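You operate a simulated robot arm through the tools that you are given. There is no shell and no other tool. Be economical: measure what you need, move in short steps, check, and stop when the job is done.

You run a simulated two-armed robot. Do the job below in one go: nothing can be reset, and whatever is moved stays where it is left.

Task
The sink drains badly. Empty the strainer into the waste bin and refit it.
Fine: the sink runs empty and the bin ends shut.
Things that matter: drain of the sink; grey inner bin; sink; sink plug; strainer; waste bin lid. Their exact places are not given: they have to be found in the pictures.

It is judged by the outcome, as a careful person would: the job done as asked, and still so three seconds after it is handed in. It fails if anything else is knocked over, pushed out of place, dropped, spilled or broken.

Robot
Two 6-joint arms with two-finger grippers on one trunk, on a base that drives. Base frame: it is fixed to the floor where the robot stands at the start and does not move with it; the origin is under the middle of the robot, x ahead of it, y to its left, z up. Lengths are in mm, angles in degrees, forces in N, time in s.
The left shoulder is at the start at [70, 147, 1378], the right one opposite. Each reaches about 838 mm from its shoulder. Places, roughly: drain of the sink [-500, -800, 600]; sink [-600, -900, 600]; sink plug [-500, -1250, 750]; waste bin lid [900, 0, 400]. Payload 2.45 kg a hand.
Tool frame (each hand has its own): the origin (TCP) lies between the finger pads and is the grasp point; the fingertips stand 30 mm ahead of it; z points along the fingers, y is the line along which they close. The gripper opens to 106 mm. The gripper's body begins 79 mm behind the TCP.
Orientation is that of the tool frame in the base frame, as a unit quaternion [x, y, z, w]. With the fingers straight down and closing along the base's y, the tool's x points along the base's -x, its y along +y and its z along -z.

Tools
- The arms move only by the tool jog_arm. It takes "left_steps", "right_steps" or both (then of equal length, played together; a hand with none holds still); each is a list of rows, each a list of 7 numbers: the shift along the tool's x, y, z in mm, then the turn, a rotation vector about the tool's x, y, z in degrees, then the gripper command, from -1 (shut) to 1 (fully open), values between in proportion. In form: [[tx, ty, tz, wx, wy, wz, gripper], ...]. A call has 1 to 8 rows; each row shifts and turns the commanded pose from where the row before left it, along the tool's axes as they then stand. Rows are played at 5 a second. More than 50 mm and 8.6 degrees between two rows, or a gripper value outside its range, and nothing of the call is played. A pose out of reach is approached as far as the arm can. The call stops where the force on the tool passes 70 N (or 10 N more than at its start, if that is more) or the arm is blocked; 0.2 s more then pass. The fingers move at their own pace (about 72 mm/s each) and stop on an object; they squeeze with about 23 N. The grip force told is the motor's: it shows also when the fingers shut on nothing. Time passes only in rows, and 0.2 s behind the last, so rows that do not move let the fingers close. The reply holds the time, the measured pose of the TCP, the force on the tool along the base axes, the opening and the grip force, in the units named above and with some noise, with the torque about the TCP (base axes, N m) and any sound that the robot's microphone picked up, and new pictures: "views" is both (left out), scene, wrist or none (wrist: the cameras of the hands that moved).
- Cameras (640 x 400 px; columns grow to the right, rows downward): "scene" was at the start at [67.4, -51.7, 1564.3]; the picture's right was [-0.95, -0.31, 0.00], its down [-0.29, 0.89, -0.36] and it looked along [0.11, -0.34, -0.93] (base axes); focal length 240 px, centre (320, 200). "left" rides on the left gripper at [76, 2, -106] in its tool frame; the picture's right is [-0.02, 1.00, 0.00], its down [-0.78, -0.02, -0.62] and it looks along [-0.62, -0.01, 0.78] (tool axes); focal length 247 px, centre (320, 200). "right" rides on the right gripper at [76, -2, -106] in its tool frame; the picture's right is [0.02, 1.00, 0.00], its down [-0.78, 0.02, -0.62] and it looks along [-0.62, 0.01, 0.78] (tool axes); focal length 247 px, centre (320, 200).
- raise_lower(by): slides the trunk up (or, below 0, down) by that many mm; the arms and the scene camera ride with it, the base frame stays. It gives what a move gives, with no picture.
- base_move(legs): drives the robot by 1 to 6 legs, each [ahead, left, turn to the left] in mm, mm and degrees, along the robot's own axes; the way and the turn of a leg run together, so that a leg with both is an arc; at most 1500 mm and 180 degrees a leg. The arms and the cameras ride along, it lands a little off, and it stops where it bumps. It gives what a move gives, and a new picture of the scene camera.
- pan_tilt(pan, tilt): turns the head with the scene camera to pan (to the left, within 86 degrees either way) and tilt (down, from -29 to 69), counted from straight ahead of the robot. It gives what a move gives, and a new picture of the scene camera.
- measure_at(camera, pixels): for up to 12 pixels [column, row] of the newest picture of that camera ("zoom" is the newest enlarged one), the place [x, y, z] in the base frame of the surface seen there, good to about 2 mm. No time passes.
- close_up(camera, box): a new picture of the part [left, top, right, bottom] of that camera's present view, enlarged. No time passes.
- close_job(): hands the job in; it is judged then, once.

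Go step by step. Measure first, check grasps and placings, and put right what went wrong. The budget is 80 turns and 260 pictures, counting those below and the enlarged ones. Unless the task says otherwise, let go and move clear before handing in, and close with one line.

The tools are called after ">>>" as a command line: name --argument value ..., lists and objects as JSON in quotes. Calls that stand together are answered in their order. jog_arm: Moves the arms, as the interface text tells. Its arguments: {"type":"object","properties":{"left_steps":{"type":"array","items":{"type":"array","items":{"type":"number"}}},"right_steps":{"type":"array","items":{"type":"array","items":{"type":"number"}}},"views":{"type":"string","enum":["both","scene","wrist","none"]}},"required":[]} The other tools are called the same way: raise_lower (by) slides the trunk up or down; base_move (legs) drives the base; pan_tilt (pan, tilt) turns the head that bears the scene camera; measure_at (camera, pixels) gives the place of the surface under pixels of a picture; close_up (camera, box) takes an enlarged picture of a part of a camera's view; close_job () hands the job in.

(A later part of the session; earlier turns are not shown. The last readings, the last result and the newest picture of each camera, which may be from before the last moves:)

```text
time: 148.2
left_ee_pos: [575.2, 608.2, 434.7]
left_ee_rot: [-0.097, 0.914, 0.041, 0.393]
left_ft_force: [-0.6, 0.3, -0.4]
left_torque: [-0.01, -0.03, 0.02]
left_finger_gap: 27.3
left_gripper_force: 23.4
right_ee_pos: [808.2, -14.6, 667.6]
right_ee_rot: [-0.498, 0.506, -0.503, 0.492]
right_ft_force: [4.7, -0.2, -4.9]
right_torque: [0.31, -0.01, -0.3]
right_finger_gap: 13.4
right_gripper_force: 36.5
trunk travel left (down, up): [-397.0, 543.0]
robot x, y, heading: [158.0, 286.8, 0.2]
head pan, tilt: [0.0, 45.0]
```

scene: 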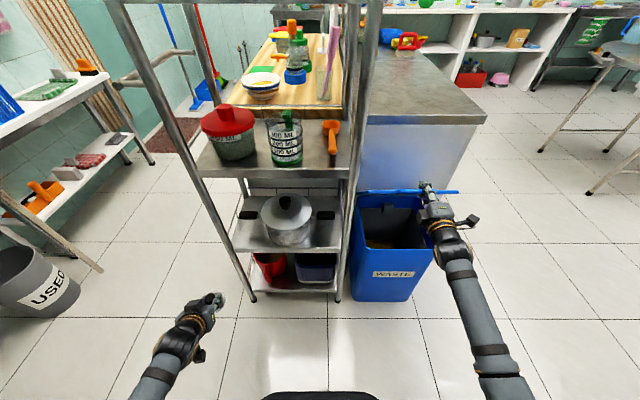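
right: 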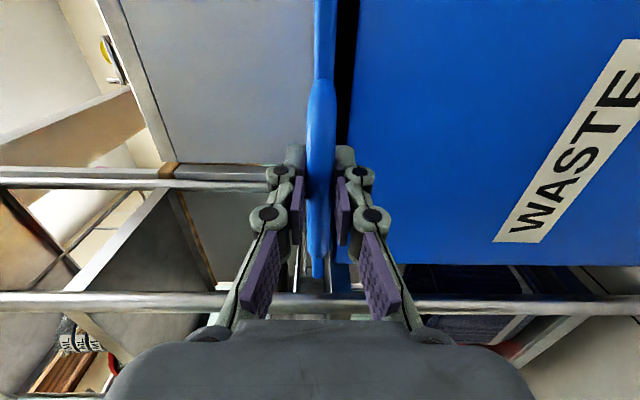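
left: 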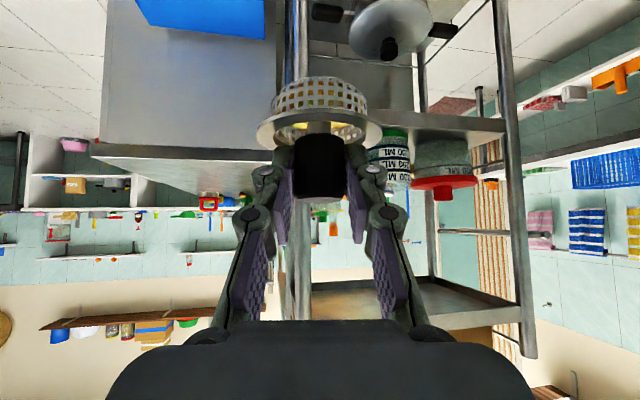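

The lid is at about 48°. I'll go on to about 84° and look inside.

>>> jog_arm --right_steps '[[0, -19.6, 24.2, 0, 0, 0, -1], [0, -17, 26.2, 0, 0, 0, -1], [0, -14.2, 27.8, 0, 0, 0, -1], [0, -11.2, 29.1, 0, 0, 0, -1], [0, -8.1, 30.1, 0, 0, 0, -1], [0, -4.9, 30.8, 0, 0, 0, -1]]' --views "both"

>>> close_up --camera "scene" --box '[330, 130, 470, 310]'

```text
time: 149.6
left_ee_pos: [573.5, 609.9, 437.2]
left_ee_rot: [-0.098, 0.913, 0.041, 0.395]
left_ft_force: [0.1, 0.4, -0.3]
left_torque: [-0.01, 0.03, -0.01]
left_finger_gap: 26.9
left_gripper_force: 23.3
right_ee_pos: [972.1, -13.8, 752.9]
right_ee_rot: [0.495, -0.501, 0.507, -0.497]
right_ft_force: [-2.9, -1.6, 24.4]
right_torque: [0.36, 0.09, 0.05]
right_finger_gap: 13.1
right_gripper_force: 36.9
trunk travel left (down, up): [-397.0, 543.0]
robot x, y, heading: [161.3, 287.0, 0.6]
head pan, tilt: [0.0, 45.0]
```

scene: 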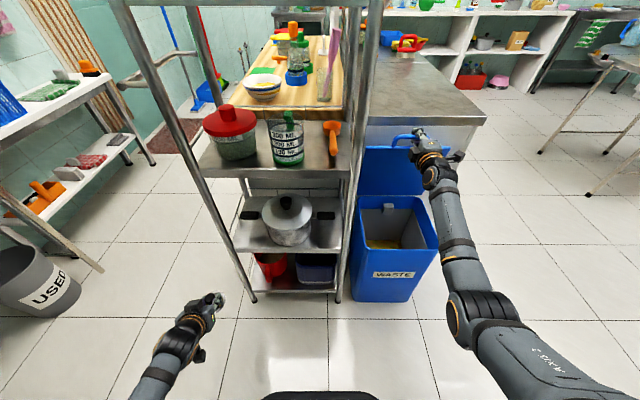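
right: 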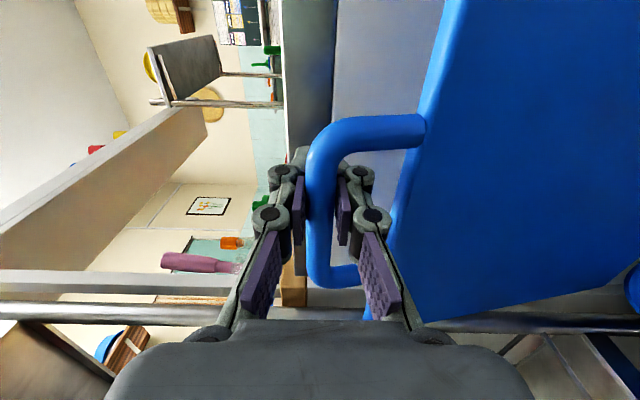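

```text
2.22 times, centred on (400, 220) of scene
```

zoom: 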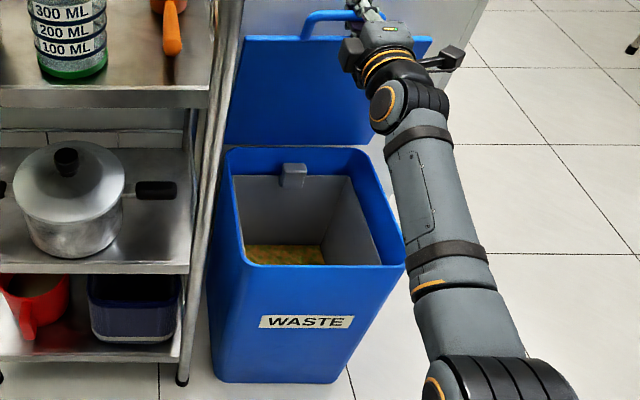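

The lid is open to about 84°. The grey inner bin is visible, with waste at its bottom, around close-up (290,255). From here the left arm can't reach the bin, so I'll push the lid just past vertical towards the counter face (x≈1046) and see whether it stays there.

>>> jog_arm --right_steps '[[0, 4, 18, 0, 0, 0, -1], [0, 2, 14, 0, 0, 0, -1], [0, 1, 8, 0, 0, 0, -1]]' --views "both"

>>> measure_at --camera "scene" --pixels '[[375, 160], [420, 185], [380, 185], [365, 200], [420, 200], [395, 245], [362, 240], [432, 245], [395, 243], [392, 208], [390, 140]]'

```text
time: 150.4
left_ee_pos: [572.1, 610.0, 439.4]
left_ee_rot: [-0.099, 0.912, 0.041, 0.396]
left_ft_force: [0.2, 0.2, 0.0]
left_torque: [0.01, -0.01, 0.0]
left_finger_gap: 26.9
left_gripper_force: 22.9
right_ee_pos: [1010.6, -13.1, 754.5]
right_ee_rot: [0.492, -0.498, 0.51, -0.5]
right_ft_force: [-3.7, -3.4, 45.2]
right_torque: [0.3, 0.44, 0.22]
right_finger_gap: 12.9
right_gripper_force: 36.7
trunk travel left (down, up): [-397.0, 543.0]
robot x, y, heading: [157.7, 282.9, 0.5]
head pan, tilt: [0.0, 45.0]
```

scene: 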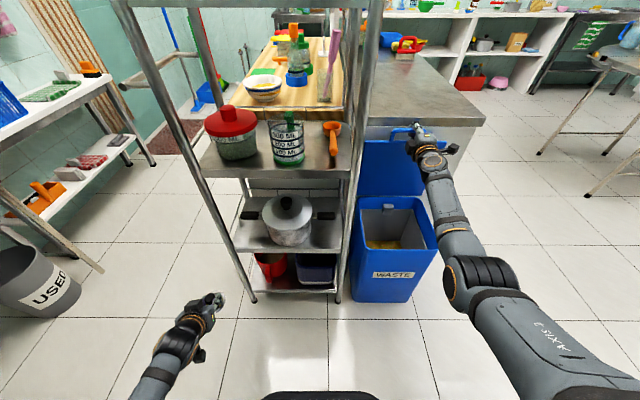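
right: 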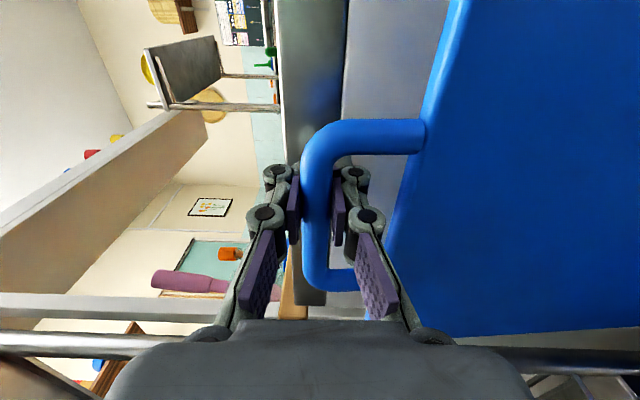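

```text
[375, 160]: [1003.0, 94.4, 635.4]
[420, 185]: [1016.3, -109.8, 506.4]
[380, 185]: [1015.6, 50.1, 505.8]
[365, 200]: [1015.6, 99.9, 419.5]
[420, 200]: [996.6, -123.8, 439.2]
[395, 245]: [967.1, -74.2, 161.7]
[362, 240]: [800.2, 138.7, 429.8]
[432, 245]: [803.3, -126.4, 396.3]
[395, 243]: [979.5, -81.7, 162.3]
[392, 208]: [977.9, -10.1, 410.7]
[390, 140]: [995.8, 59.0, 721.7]
```

The lid underside runs from x=1016 (z 506) to 1003 (z 635), so it's at about 84°, with the hinge near x≈1022. I'll keep holding it. With the lid near vertical its handle moves freely in x, so I can shorten the right arm while the base drives closer, in alternating steps.

>>> jog_arm --right_steps '[[0, -7, -10, 0, 0, 0, -1], [0, 0, -25, 0, 0, 0, -1], [0, 3, -25, 0, 0, 0, -1]]' --views "none"

>>> base_move --legs '[[50, 0, 0]]'

```text
time: 151.2
left_ee_pos: [571.6, 610.5, 439.1]
left_ee_rot: [-0.099, 0.912, 0.041, 0.396]
left_ft_force: [-0.6, 0.4, -0.1]
left_torque: [0.01, -0.01, 0.02]
left_finger_gap: 27.0
left_gripper_force: 23.0
right_ee_pos: [955.6, -12.8, 746.5]
right_ee_rot: [0.494, -0.5, 0.509, -0.497]
right_ft_force: [-8.1, -8.4, 30.1]
right_torque: [0.3, 0.23, -0.06]
right_finger_gap: 12.7
right_gripper_force: 36.9
right hand out of reach, approached as far as the arm can: row 1
trunk travel left (down, up): [-397.0, 543.0]
robot x, y, heading: [157.7, 282.4, 0.5]
head pan, tilt: [0.0, 45.0]
```

```text
time: 152.1
left_ee_pos: [622.0, 609.6, 439.2]
left_ee_rot: [-0.099, 0.912, 0.041, 0.396]
left_ft_force: [-0.5, 0.5, -0.1]
left_torque: [0.01, -0.01, -0.01]
left_finger_gap: 27.6
left_gripper_force: 22.6
right_ee_pos: [1006.2, -13.3, 753.8]
right_ee_rot: [0.49, -0.496, 0.513, -0.5]
right_ft_force: [-3.0, -17.5, 43.7]
right_torque: [0.29, 0.5, 0.13]
right_finger_gap: 13.3
right_gripper_force: 36.8
trunk travel left (down, up): [-397.0, 543.0]
robot x, y, heading: [211.0, 283.5, 0.3]
head pan, tilt: [0.0, 45.0]
```

scene: 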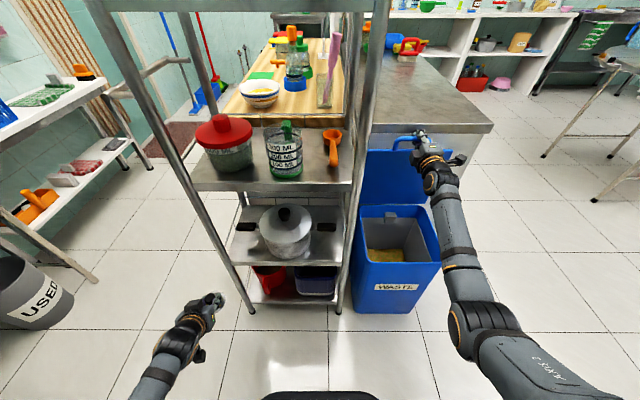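

That works: the lid is back near 84° with the robot 50 mm closer. I'll relieve the 44 N vertical load, then swing the base around the handle point by 5° as a test so the left arm gets clear access.

>>> jog_arm --right_steps '[[0, -6, -8, 0, 0, 0, -1], [0, -4, -8, 0, 0, 0, -1]]' --views "none"

>>> base_move --legs '[[-26, -68, 5]]'

```text
time: 152.7
left_ee_pos: [624.6, 609.4, 434.3]
left_ee_rot: [-0.099, 0.914, 0.042, 0.392]
left_ft_force: [0.4, 0.0, -0.4]
left_torque: [-0.04, -0.02, 0.02]
left_finger_gap: 27.2
left_gripper_force: 23.2
right_ee_pos: [995.4, -14.7, 754.2]
right_ee_rot: [0.493, -0.5, 0.508, -0.499]
right_ft_force: [1.9, 0.3, -5.6]
right_torque: [0.21, -0.13, 0.09]
right_finger_gap: 13.1
right_gripper_force: 36.6
trunk travel left (down, up): [-397.0, 543.0]
robot x, y, heading: [211.9, 283.5, 0.7]
head pan, tilt: [0.0, 45.0]
```

```text
time: 153.8
left_ee_pos: [572.8, 576.3, 434.6]
left_ee_rot: [-0.138, 0.909, 0.059, 0.389]
left_ft_force: [-0.2, 0.8, -0.3]
left_torque: [-0.01, 0.02, 0.03]
left_finger_gap: 26.9
left_gripper_force: 22.6
right_ee_pos: [995.9, -13.6, 755.1]
right_ee_rot: [-0.514, 0.478, -0.487, 0.52]
right_ft_force: [1.6, 4.9, -15.1]
right_torque: [0.11, -0.16, 0.21]
right_finger_gap: 13.2
right_gripper_force: 37.0
trunk travel left (down, up): [-397.0, 543.0]
robot x, y, heading: [186.1, 211.4, 5.5]
head pan, tilt: [0.0, 45.0]
```

scene: 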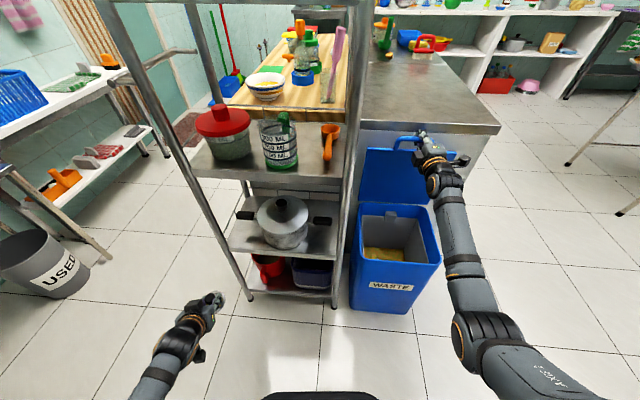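

The handle point stayed fixed to within a millimetre. I'll do three more such legs.

>>> base_move --legs '[[-26, -68.5, 5], [-26, -68.5, 5], [-26, -68.5, 5]]'

```text
time: 156.1
left_ee_pos: [435.2, 444.8, 433.7]
left_ee_rot: [-0.257, 0.882, 0.11, 0.378]
left_ft_force: [0.6, -0.4, 0.4]
left_torque: [0.02, 0.02, 0.01]
left_finger_gap: 27.1
left_gripper_force: 22.9
right_ee_pos: [999.2, -11.6, 754.3]
right_ee_rot: [-0.573, 0.405, -0.414, 0.58]
right_ft_force: [2.7, 8.5, -11.6]
right_torque: [-0.01, -0.21, 0.16]
right_finger_gap: 12.9
right_gripper_force: 37.1
trunk travel left (down, up): [-397.0, 543.0]
robot x, y, heading: [159.5, -2.0, 20.4]
head pan, tilt: [0.0, 45.0]
```

scene: 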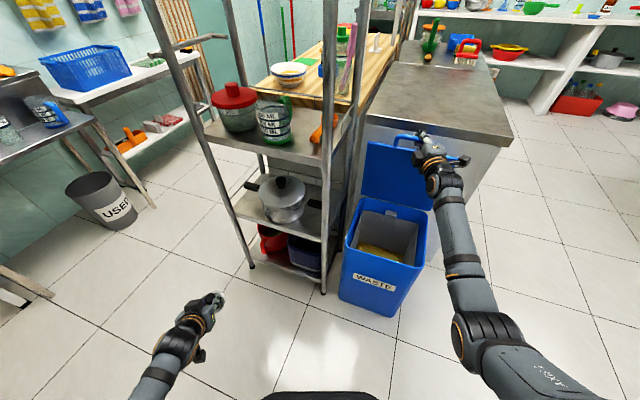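

The swing worked: the robot is at (160,-2), heading 20°, and the bin is straight ahead. I'll do one more shorten-and-advance cycle of about 50 mm.

>>> jog_arm --right_steps '[[-8.5, 1, -23.5, 0, 0, 0, -1], [-8.5, 2, -23.5, 0, 0, 0, -1]]' --views "none"

>>> base_move --legs '[[47, -17, 0]]'

>>> jog_arm --right_steps '[[0, -2, 0, 0, 0, 0, -1]]' --views "scene"

>>> close_up --camera "scene" --box '[320, 110, 480, 330]'

```text
time: 156.7
left_ee_pos: [436.5, 444.5, 434.1]
left_ee_rot: [-0.257, 0.883, 0.11, 0.377]
left_ft_force: [0.1, 0.3, 0.6]
left_torque: [0.02, -0.02, 0.02]
left_finger_gap: 27.4
left_gripper_force: 23.1
right_ee_pos: [949.1, -12.8, 744.7]
right_ee_rot: [0.576, -0.409, 0.411, -0.576]
right_ft_force: [4.7, 3.3, -21.5]
right_torque: [0.08, -0.22, 0.12]
right_finger_gap: 12.7
right_gripper_force: 37.2
trunk travel left (down, up): [-397.0, 543.0]
robot x, y, heading: [158.3, -7.8, 20.4]
head pan, tilt: [0.0, 45.0]
```

```text
time: 157.6
left_ee_pos: [486.0, 444.6, 435.8]
left_ee_rot: [-0.256, 0.882, 0.11, 0.38]
left_ft_force: [0.2, 0.3, -0.9]
left_torque: [0.01, 0.0, 0.01]
left_finger_gap: 27.0
left_gripper_force: 22.7
right_ee_pos: [997.4, -10.9, 754.1]
right_ee_rot: [-0.572, 0.403, -0.416, 0.581]
right_ft_force: [1.4, -3.0, -0.2]
right_torque: [-0.09, -0.1, 0.09]
right_finger_gap: 13.1
right_gripper_force: 37.1
trunk travel left (down, up): [-397.0, 543.0]
robot x, y, heading: [208.9, 0.3, 20.7]
head pan, tilt: [0.0, 45.0]
```

scene: 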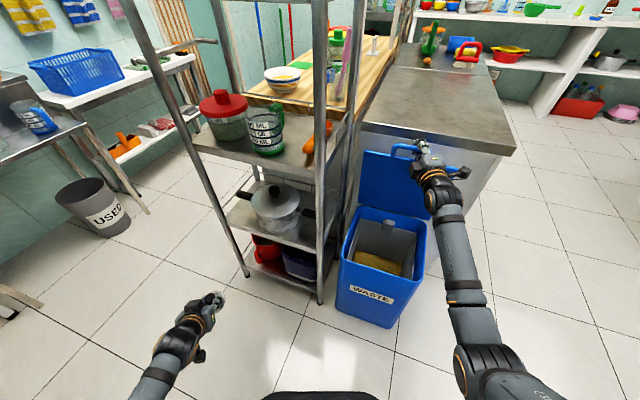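

```text
time: 158.0
left_ee_pos: [485.5, 445.5, 434.4]
left_ee_rot: [-0.257, 0.882, 0.11, 0.379]
left_ft_force: [-0.6, -0.3, -0.2]
left_torque: [0.05, 0.02, -0.01]
left_finger_gap: 27.2
left_gripper_force: 23.1
right_ee_pos: [996.5, -12.4, 753.4]
right_ee_rot: [-0.573, 0.405, -0.415, 0.58]
right_ft_force: [-1.3, -0.8, -4.8]
right_torque: [-0.06, -0.01, 0.01]
right_finger_gap: 12.9
right_gripper_force: 36.8
trunk travel left (down, up): [-397.0, 543.0]
robot x, y, heading: [208.0, -4.2, 20.4]
head pan, tilt: [0.0, 45.0]
```

scene: 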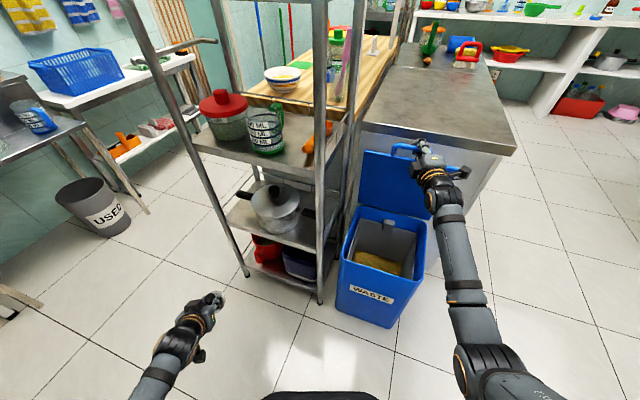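

```text
1.82 times, centred on (400, 220) of scene
```

zoom: 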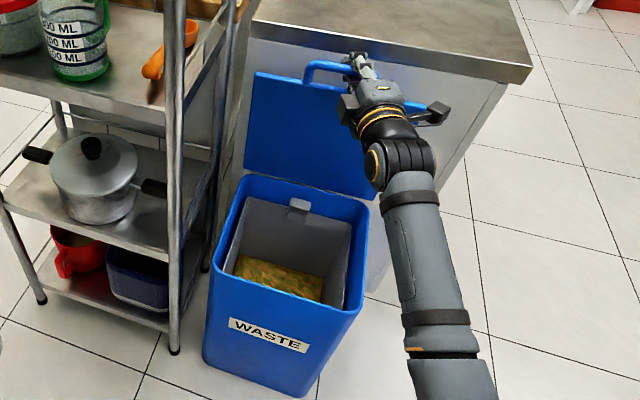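

The rim and inner bin are clear, but from this heading the left arm would have to reach far across. A simpler option is to see whether the lid stands by itself: push it to about 88°, then loosen the fingers around the bar so the palm would still catch it.

>>> jog_arm --right_steps '[[4, -4, 10, 0, 0, 0, -1], [2, -2, 6, 0, 0, 0, -1]]' --views "wrist"

>>> jog_arm --right_steps '[[0, 0, 0, 0, 0, 0, -0.5], [0, 0, 0, 0, 0, 0, -0.5], [0, 0, 0, 0, 0, 0, -0.5], [0, 0, 0, 0, 0, 0, -0.5]]' --views "both"

```text
time: 158.6
left_ee_pos: [486.3, 445.8, 434.0]
left_ee_rot: [-0.257, 0.883, 0.11, 0.377]
left_ft_force: [-0.4, -1.3, -0.7]
left_torque: [-0.01, 0.01, 0.02]
left_finger_gap: 27.0
left_gripper_force: 22.6
right_ee_pos: [1015.0, -11.8, 755.9]
right_ee_rot: [-0.575, 0.407, -0.413, 0.578]
right_ft_force: [0.0, 2.6, -21.5]
right_torque: [0.04, -0.2, -0.16]
right_finger_gap: 12.9
right_gripper_force: 36.5
trunk travel left (down, up): [-397.0, 543.0]
robot x, y, heading: [210.3, 2.5, 20.6]
head pan, tilt: [0.0, 45.0]
```

right: 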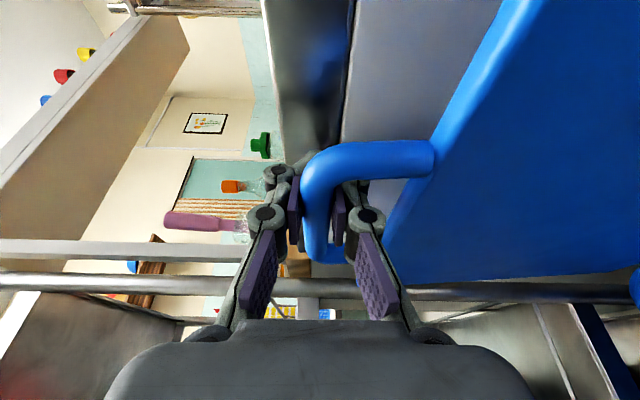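

```text
time: 159.6
left_ee_pos: [484.1, 446.8, 435.6]
left_ee_rot: [-0.257, 0.882, 0.11, 0.379]
left_ft_force: [-0.2, 0.7, -0.7]
left_torque: [0.02, 0.04, -0.01]
left_finger_gap: 27.0
left_gripper_force: 22.7
right_ee_pos: [1012.8, -12.1, 764.0]
right_ee_rot: [-0.572, 0.403, -0.415, 0.581]
right_ft_force: [-0.7, 0.1, 0.4]
right_torque: [0.0, 0.04, -0.02]
right_finger_gap: 26.5
right_gripper_force: 0.0
trunk travel left (down, up): [-397.0, 543.0]
robot x, y, heading: [211.1, 1.1, 20.8]
head pan, tilt: [0.0, 45.0]
```

scene: 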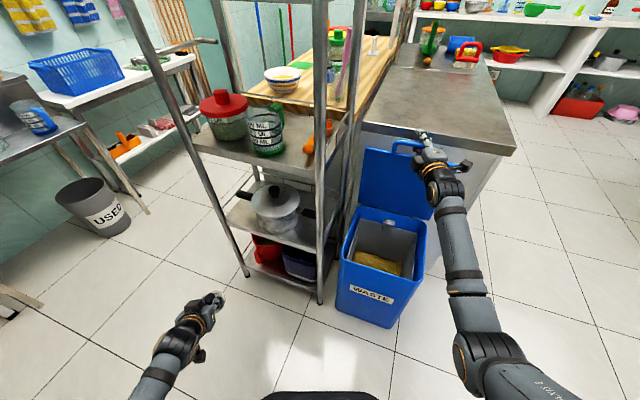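
right: 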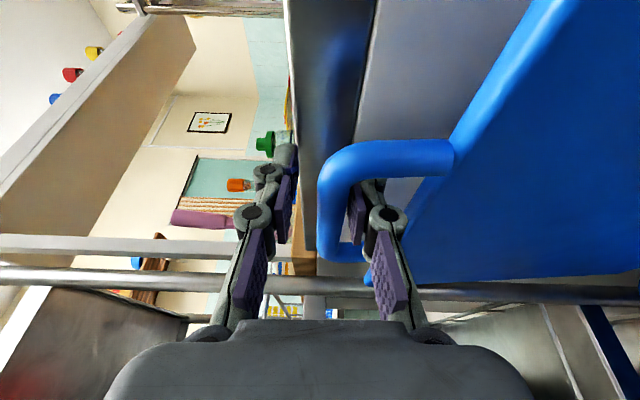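

With the grip loosened and the forces at zero, the lid didn't fall back. I'll withdraw the hand 20 mm along its fingers and check again.

>>> jog_arm --right_steps '[[0, 0, -8, 0, 0, 0, -0.5], [0, 0, -12, 0, 0, 0, -0.5], [0, 0, 0, 0, 0, 0, -0.5], [0, 0, 0, 0, 0, 0, -0.5]]' --views "both"

>>> measure_at --camera "scene" --pixels '[[375, 160], [375, 185], [395, 195], [400, 165], [403, 143], [378, 152]]'

```text
time: 160.6
left_ee_pos: [485.6, 445.4, 435.7]
left_ee_rot: [-0.257, 0.882, 0.11, 0.379]
left_ft_force: [-0.1, 1.1, -0.7]
left_torque: [0.0, 0.0, -0.01]
left_finger_gap: 27.1
left_gripper_force: 22.9
right_ee_pos: [994.4, -17.9, 762.5]
right_ee_rot: [-0.571, 0.404, -0.416, 0.581]
right_ft_force: [0.3, -0.4, 0.5]
right_torque: [0.01, -0.01, 0.01]
right_finger_gap: 26.6
right_gripper_force: 0.0
trunk travel left (down, up): [-397.0, 543.0]
robot x, y, heading: [211.3, -0.7, 20.4]
head pan, tilt: [0.0, 45.0]
```

scene: 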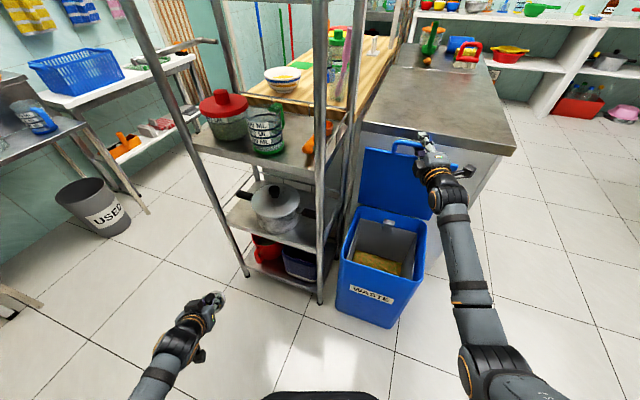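
right: 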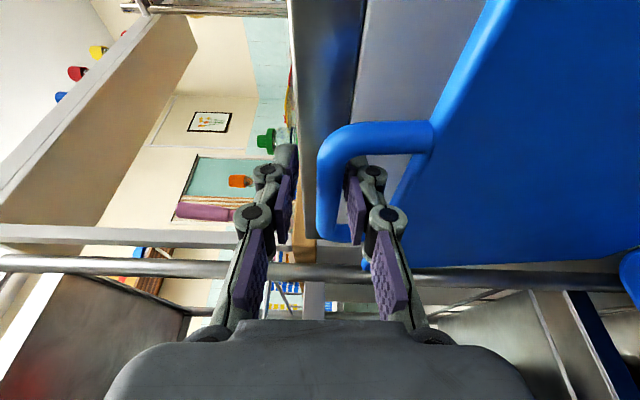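

```text
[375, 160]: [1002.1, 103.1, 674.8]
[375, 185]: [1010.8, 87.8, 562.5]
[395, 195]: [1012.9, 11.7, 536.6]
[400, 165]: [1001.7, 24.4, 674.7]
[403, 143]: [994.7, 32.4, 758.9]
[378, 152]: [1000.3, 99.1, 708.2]
```

The lid stands on its own at about 85°: its points are unchanged while the hand drew back. I'll withdraw the right hand fully along its finger line.

>>> jog_arm --right_steps '[[0, 0, -20, 0, 0, 0, -0.5], [0, 0, -25, 0, 0, 0, -0.5], [0, 0, -35, 0, 0, 0, -0.5], [0, 0, -35, 0, 0, 0, -0.5]]' --views "both"

>>> measure_at --camera "scene" --pixels '[[375, 160], [395, 195], [400, 165], [355, 235], [370, 222], [410, 235], [400, 285], [345, 262], [425, 225], [352, 215]]'

```text
time: 161.6
left_ee_pos: [483.9, 445.7, 434.9]
left_ee_rot: [-0.256, 0.882, 0.109, 0.379]
left_ft_force: [0.2, -0.1, -0.6]
left_torque: [0.01, 0.02, 0.02]
left_finger_gap: 27.2
left_gripper_force: 22.5
right_ee_pos: [883.9, -57.1, 761.5]
right_ee_rot: [-0.571, 0.404, -0.414, 0.582]
right_ft_force: [-0.3, -0.6, 0.6]
right_torque: [-0.01, -0.03, 0.0]
right_finger_gap: 26.3
right_gripper_force: 0.2
trunk travel left (down, up): [-397.0, 543.0]
robot x, y, heading: [206.3, -2.3, 20.8]
head pan, tilt: [0.0, 45.0]
```

scene: 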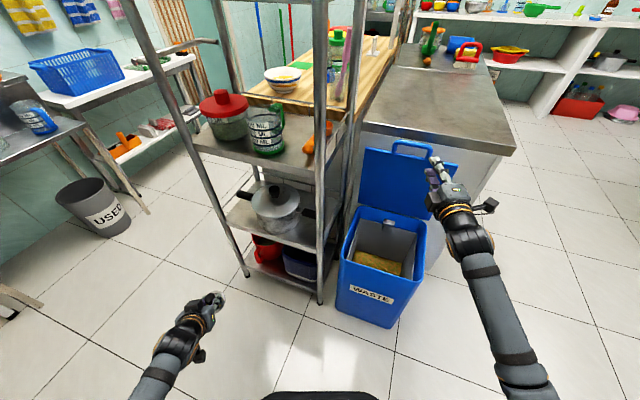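
right: 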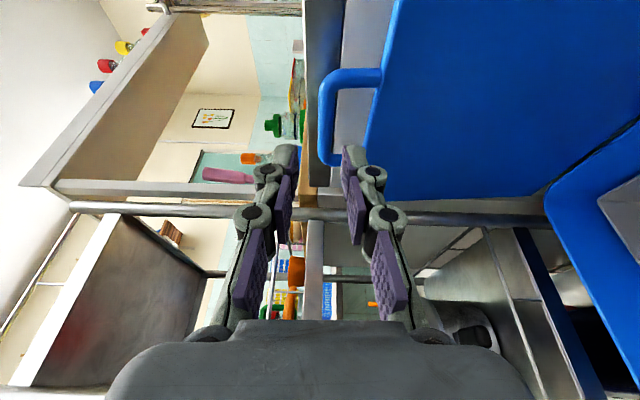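

```text
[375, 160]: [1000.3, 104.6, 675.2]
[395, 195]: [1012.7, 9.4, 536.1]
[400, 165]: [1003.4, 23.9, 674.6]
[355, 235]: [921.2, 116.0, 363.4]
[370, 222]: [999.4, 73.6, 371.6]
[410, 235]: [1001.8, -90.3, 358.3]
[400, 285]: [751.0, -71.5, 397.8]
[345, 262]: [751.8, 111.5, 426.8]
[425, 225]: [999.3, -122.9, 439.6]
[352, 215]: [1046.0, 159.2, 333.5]
```

The lid stays open by itself. I'll back the robot away, square up to heading 0, raise the trunk for clearance, bring the left hand inward with the strainer upright, and pull the right hand back.

>>> base_move --legs '[[-260, 0, 0], [0, 0, -20.6]]'

>>> raise_lower --by 145

>>> jog_arm --left_steps '[[-7.3, -34, 7.7, 2.2, 0, 2.1, -1], [-7.3, -34, 7.7, 2.2, 0, 2.1, -1], [-7.3, -34, 7.7, 2.2, 0, 2.1, -1], [-7.3, -34, 7.7, 2.2, 0, 2.1, -1]]' --right_steps '[[20, 0, -40, 0, 0, 0, -0.5], [20, 0, -40, 0, 0, 0, -0.5], [20, 0, -40, 0, 0, 0, -0.5], [20, 0, -40, 0, 0, 0, -0.5]]' --views "both"

```text
time: 164.6
left_ee_pos: [382.5, 227.3, 435.5]
left_ee_rot: [-0.094, 0.914, 0.04, 0.392]
left_ft_force: [0.1, 0.4, 0.4]
left_torque: [-0.01, 0.02, 0.01]
left_finger_gap: 27.1
left_gripper_force: 22.6
right_ee_pos: [578.3, -384.9, 760.0]
right_ee_rot: [0.489, -0.5, 0.514, -0.497]
right_ft_force: [-0.8, -0.2, -0.9]
right_torque: [0.0, 0.02, -0.01]
right_finger_gap: 26.4
right_gripper_force: 0.0
trunk travel left (down, up): [-397.0, 543.0]
robot x, y, heading: [-35.3, -89.5, 0.1]
head pan, tilt: [0.0, 45.0]
```

scene: 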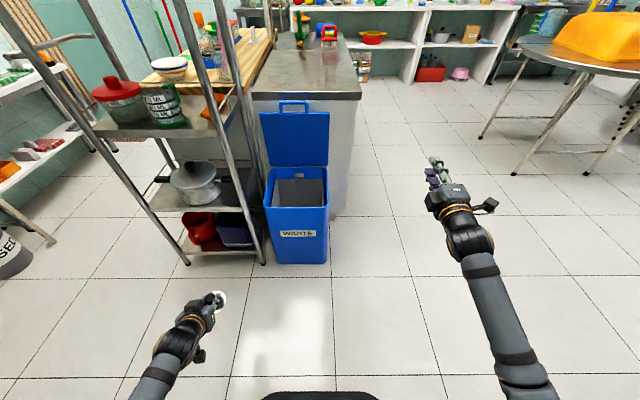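

```text
time: 166.3
left_ee_pos: [382.1, 225.4, 580.2]
left_ee_rot: [-0.093, 0.914, 0.04, 0.393]
left_ft_force: [-0.1, -0.3, -1.2]
left_torque: [-0.02, -0.02, 0.0]
left_finger_gap: 27.1
left_gripper_force: 23.0
right_ee_pos: [577.5, -385.4, 904.9]
right_ee_rot: [0.488, -0.501, 0.514, -0.497]
right_ft_force: [0.6, -0.4, -0.6]
right_torque: [-0.02, -0.05, -0.02]
right_finger_gap: 26.6
right_gripper_force: 0.0
trunk travel left (down, up): [-542.0, 398.0]
robot x, y, heading: [-38.1, -91.8, -0.2]
head pan, tilt: [0.0, 45.0]
```

```text
time: 167.3
left_ee_pos: [441.2, 96.1, 582.5]
left_ee_rot: [0.005, 0.919, -0.002, 0.395]
left_ft_force: [0.0, 0.2, -0.2]
left_torque: [0.01, 0.02, 0.02]
left_finger_gap: 27.0
left_gripper_force: 22.8
right_ee_pos: [487.6, -421.2, 904.7]
right_ee_rot: [0.487, -0.5, 0.514, -0.498]
right_ft_force: [0.1, -0.1, -0.6]
right_torque: [0.01, 0.01, 0.0]
right_finger_gap: 26.5
right_gripper_force: 0.1
right hand out of reach, approached as far as the arm can: row 3, 4
trunk travel left (down, up): [-542.0, 398.0]
robot x, y, heading: [-33.8, -92.0, -0.2]
head pan, tilt: [0.0, 45.0]
```

scene: 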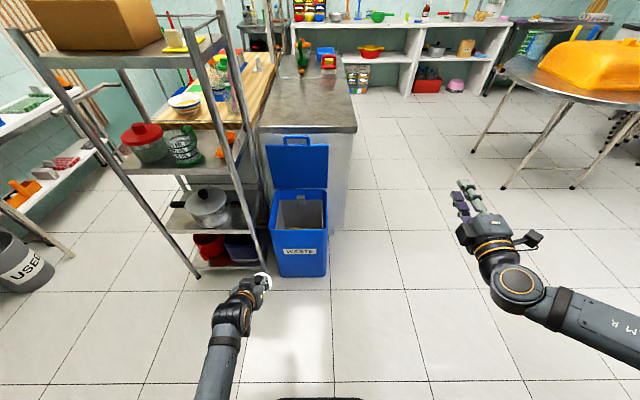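
right: 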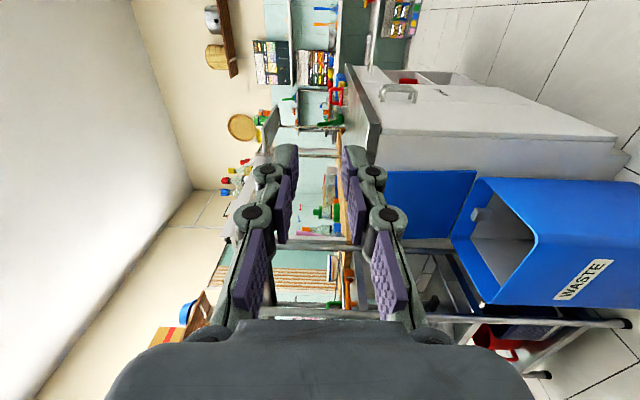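
left: 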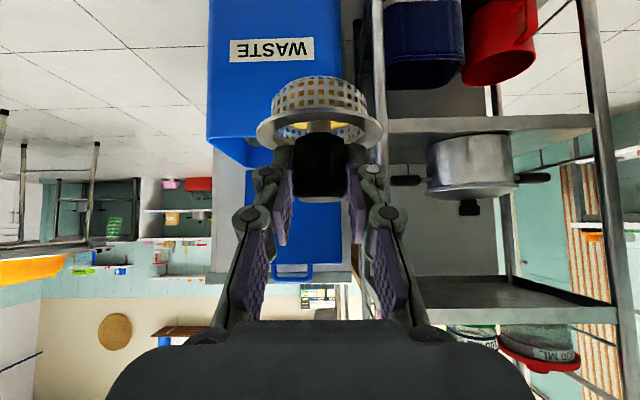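

The strainer is upright at (441,96,582). I'll shift right 91 mm and drive forward 395 mm to bring it over the open bin.

>>> base_move --legs '[[0, -91, 0], [395, 0, 0]]'

>>> jog_arm --left_steps '[[0, 0, 0, 0, 0, 0, -1]]' --views "both"

>>> close_up --camera "scene" --box '[220, 130, 400, 310]'

```text
time: 170.5
left_ee_pos: [842.7, 4.3, 580.0]
left_ee_rot: [0.004, 0.918, -0.002, 0.395]
left_ft_force: [-0.2, -0.5, -1.2]
left_torque: [-0.01, 0.01, 0.01]
left_finger_gap: 27.0
left_gripper_force: 23.1
right_ee_pos: [891.0, -511.9, 905.6]
right_ee_rot: [0.489, -0.5, 0.514, -0.496]
right_ft_force: [-0.4, -0.6, -0.3]
right_torque: [0.0, 0.01, 0.0]
right_finger_gap: 26.6
right_gripper_force: 0.0
trunk travel left (down, up): [-542.0, 398.0]
robot x, y, heading: [366.7, -188.2, -0.2]
head pan, tilt: [0.0, 45.0]
```

scene: 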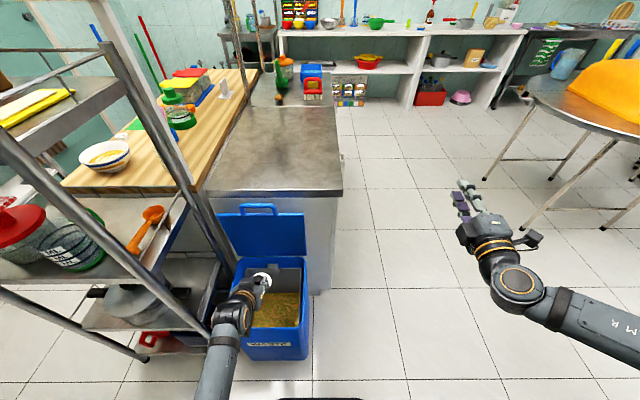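

```text
time: 170.9
left_ee_pos: [842.8, 4.4, 581.0]
left_ee_rot: [0.003, 0.919, -0.001, 0.395]
left_ft_force: [-0.1, -0.1, -1.0]
left_torque: [0.01, 0.01, -0.03]
left_finger_gap: 27.2
left_gripper_force: 23.3
right_ee_pos: [890.3, -513.3, 905.2]
right_ee_rot: [0.49, -0.5, 0.514, -0.497]
right_ft_force: [-0.5, -0.3, 0.0]
right_torque: [0.02, 0.03, -0.01]
right_finger_gap: 26.4
right_gripper_force: 0.0
trunk travel left (down, up): [-542.0, 398.0]
robot x, y, heading: [368.0, -189.3, -0.2]
head pan, tilt: [0.0, 45.0]
```

scene: 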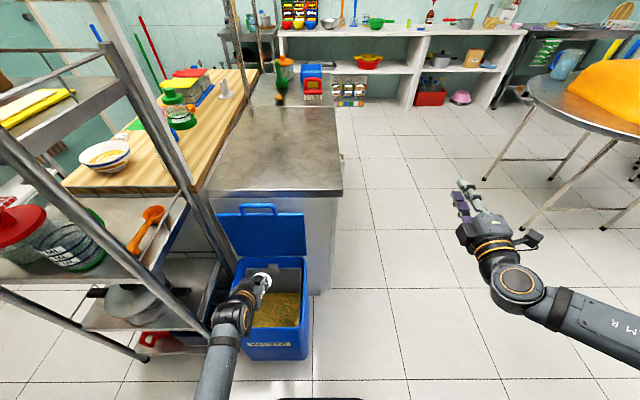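
left: 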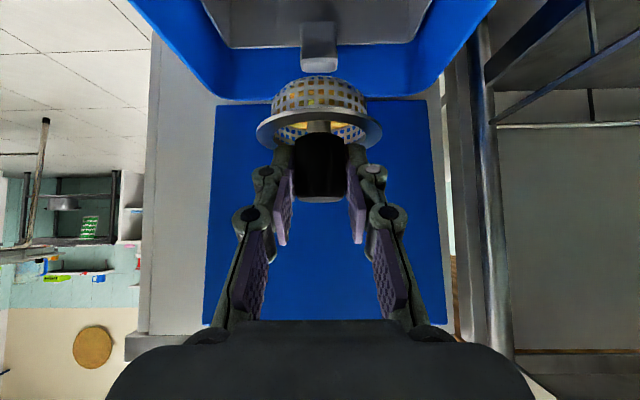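

```text
2.22 times, centred on (310, 220) of scene
```

zoom: 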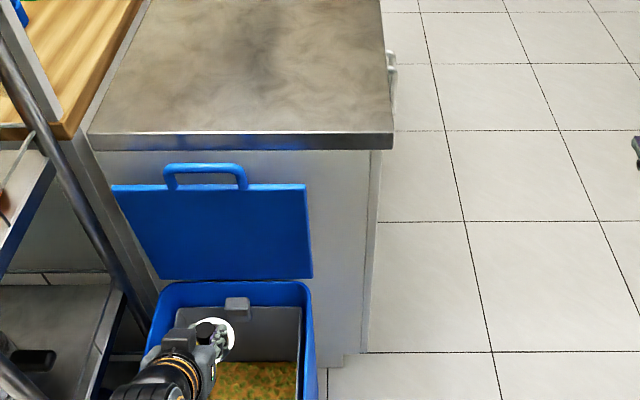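

The strainer is over the inner bin, just above the rim. I'll lower it slightly, level the hand and roll it over in place.

>>> raise_lower --by -25

>>> jog_arm --left_steps '[[0, 0, 0, 0, -8, 0, -1], [0, 0, 0, 0, -8, 0, -1], [0, 0, 0, 0, -8, 0, -1], [0, 0, 0, 0, -8, 0, -1], [0, 0, 0, 0, -8, 0, -1]]' --views "wrist"

>>> jog_arm --left_steps '[[0, 0, 0, 0, 0, 8.5, -1], [0, 0, 0, 0, 0, 8.5, -1], [0, 0, 0, 0, 0, 8.5, -1], [0, 0, 0, 0, 0, 8.5, -1], [0, 0, 0, 0, 0, 8.5, -1], [0, 0, 0, 0, 0, 8.5, -1], [0, 0, 0, 0, 0, 8.5, -1], [0, 0, 0, 0, 0, 8.5, -1]]' --views "none"

>>> jog_arm --left_steps '[[0, 0, 0, 0, 0, 8.5, -1], [0, 0, 0, 0, 0, 8.5, -1], [0, 0, 0, 0, 0, 8.5, -1], [0, 0, 0, 0, 0, 8.5, -1], [0, 0, 0, 0, 0, 8.5, -1], [0, 0, 0, 0, 0, 8.5, -1], [0, 0, 0, 0, 0, 8.5, -1], [0, 0, 0, 0, 0, 8.5, -1]]' --views "both"

>>> close_up --camera "left" --box '[200, 40, 440, 220]'

```text
time: 171.6
left_ee_pos: [842.6, 5.0, 556.4]
left_ee_rot: [0.003, 0.919, -0.001, 0.395]
left_ft_force: [-0.1, -0.3, -0.3]
left_torque: [-0.02, 0.02, 0.04]
left_finger_gap: 27.4
left_gripper_force: 23.0
right_ee_pos: [888.9, -513.2, 880.2]
right_ee_rot: [0.489, -0.501, 0.514, -0.496]
right_ft_force: [-0.4, -0.4, 0.0]
right_torque: [0.02, 0.04, 0.0]
right_finger_gap: 26.5
right_gripper_force: 0.0
trunk travel left (down, up): [-517.0, 423.0]
robot x, y, heading: [365.5, -186.0, 0.0]
head pan, tilt: [0.0, 45.0]
```

```text
time: 172.8
left_ee_pos: [843.4, 0.7, 557.9]
left_ee_rot: [0.003, 0.727, -0.003, 0.686]
left_ft_force: [0.7, 0.5, 0.9]
left_torque: [0.0, 0.06, 0.0]
left_finger_gap: 26.9
left_gripper_force: 22.6
left hand out of reach, approached as far as the arm can: row 3
right_ee_pos: [890.9, -513.3, 881.0]
right_ee_rot: [0.489, -0.5, 0.514, -0.497]
right_ft_force: [-0.4, -0.9, 0.0]
right_torque: [-0.03, -0.02, 0.01]
right_finger_gap: 26.4
right_gripper_force: 0.1
trunk travel left (down, up): [-517.0, 423.0]
robot x, y, heading: [368.2, -181.4, -0.2]
head pan, tilt: [0.0, 45.0]
```

left: 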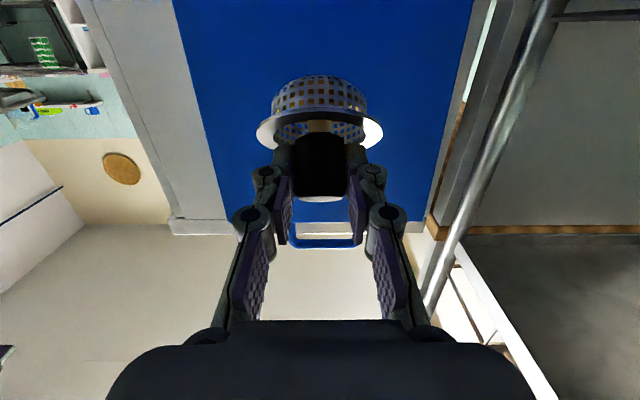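

```text
time: 174.6
left_ee_pos: [843.6, 1.3, 557.5]
left_ee_rot: [0.411, 0.602, 0.38, 0.569]
left_ft_force: [0.0, -0.5, 0.1]
left_torque: [-0.01, 0.01, 0.01]
left_finger_gap: 27.0
left_gripper_force: 23.2
right_ee_pos: [890.8, -513.4, 881.4]
right_ee_rot: [0.49, -0.5, 0.513, -0.497]
right_ft_force: [-0.4, -0.4, 0.0]
right_torque: [-0.01, 0.02, 0.01]
right_finger_gap: 26.5
right_gripper_force: 0.1
trunk travel left (down, up): [-517.0, 423.0]
robot x, y, heading: [366.9, -185.7, -0.0]
head pan, tilt: [0.0, 45.0]
```

```text
time: 176.4
left_ee_pos: [843.1, 2.5, 557.3]
left_ee_rot: [0.677, 0.268, 0.635, 0.259]
left_ft_force: [-0.3, 0.0, -0.4]
left_torque: [-0.02, 0.04, 0.01]
left_finger_gap: 27.0
left_gripper_force: 22.6
right_ee_pos: [889.6, -513.4, 881.4]
right_ee_rot: [0.489, -0.501, 0.514, -0.497]
right_ft_force: [-0.6, 0.8, 0.0]
right_torque: [-0.02, -0.03, -0.01]
right_finger_gap: 26.4
right_gripper_force: 0.0
trunk travel left (down, up): [-517.0, 423.0]
robot x, y, heading: [368.1, -181.8, -0.2]
head pan, tilt: [0.0, 45.0]
```

scene: 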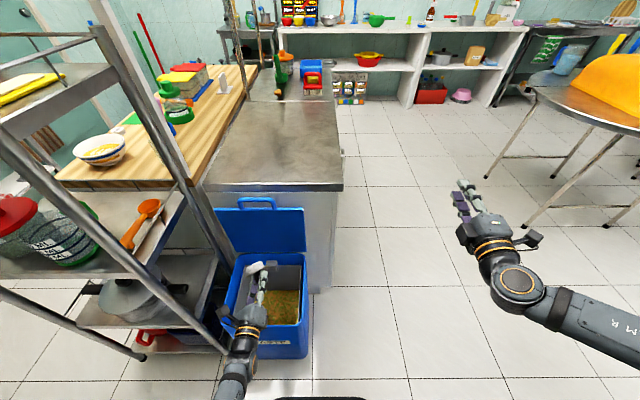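
left: 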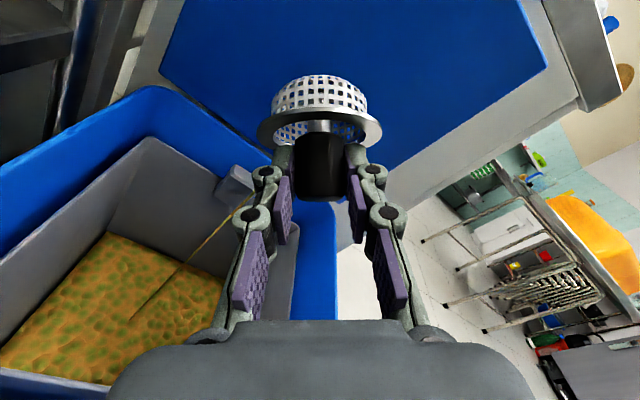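

```text
2.22 times, centred on (320, 130) of left
```

zoom: 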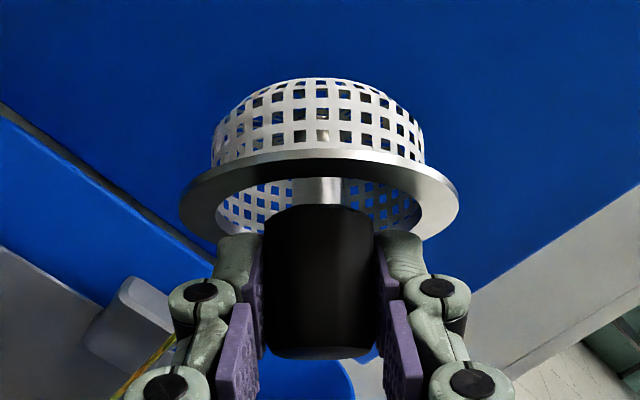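

The mesh basket already looks empty, and a stream of waste is falling into the inner bin at (200,250) in the left picture. I'll roll a bit further and hold so everything drops out.

>>> jog_arm --left_steps '[[0, 0, 0, 0, 0, 8, -1], [0, 0, 0, 0, 0, 8, -1], [0, 0, 0, 0, 0, 8, -1], [0, 0, 0, 0, 0, 0, -1], [0, 0, 0, 0, 0, 0, -1], [0, 0, 0, 0, 0, 0, -1], [0, 0, 0, 0, 0, 0, -1], [0, 0, 0, 0, 0, 0, -1]]' --views "both"

>>> close_up --camera "left" --box '[200, 40, 440, 220]'

>>> close_up --camera "scene" --box '[210, 230, 330, 370]'

```text
time: 178.2
left_ee_pos: [843.3, 0.4, 557.2]
left_ee_rot: [0.718, 0.123, 0.674, 0.122]
left_ft_force: [0.6, -0.7, 0.1]
left_torque: [0.01, 0.05, -0.02]
left_finger_gap: 27.0
left_gripper_force: 22.7
right_ee_pos: [890.3, -512.5, 880.8]
right_ee_rot: [0.49, -0.5, 0.514, -0.497]
right_ft_force: [0.2, -0.4, -0.1]
right_torque: [0.03, 0.02, -0.01]
right_finger_gap: 26.2
right_gripper_force: 0.0
trunk travel left (down, up): [-517.0, 423.0]
robot x, y, heading: [362.3, -186.7, -0.0]
head pan, tilt: [0.0, 45.0]
```

scene: 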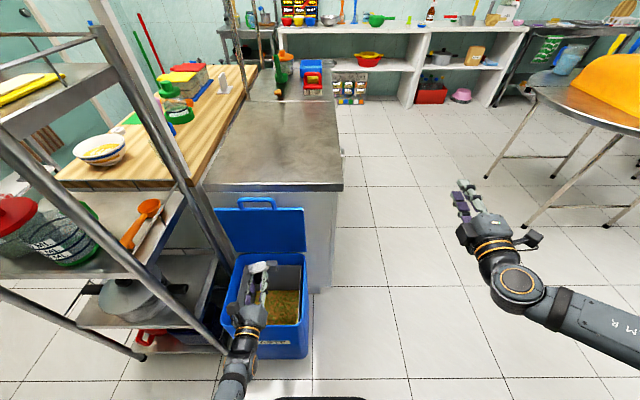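
left: 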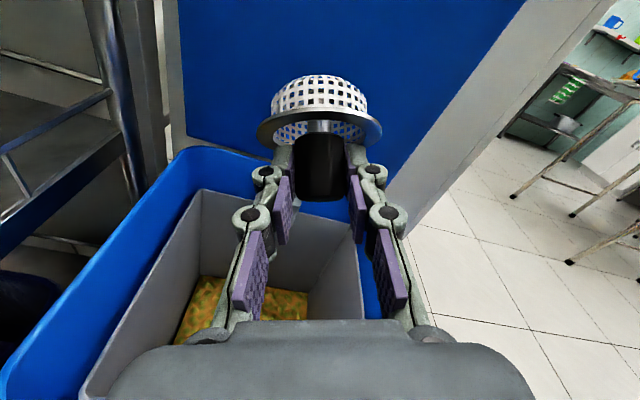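

```text
2.22 times, centred on (320, 130) of left
```

zoom: 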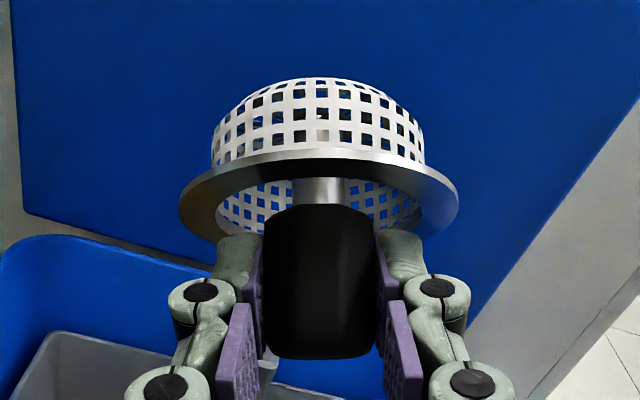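

```text
2.86 times, centred on (270, 300) of scene
```

zoom: 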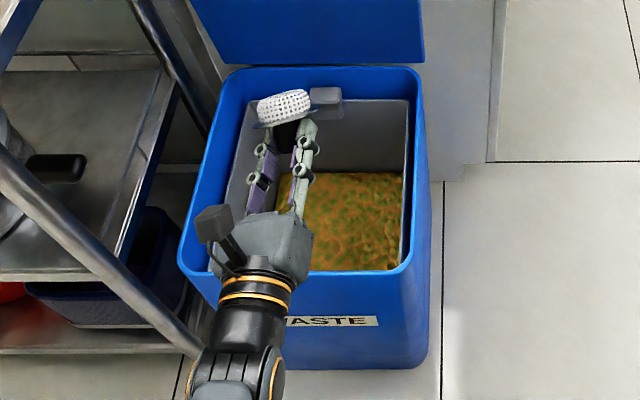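

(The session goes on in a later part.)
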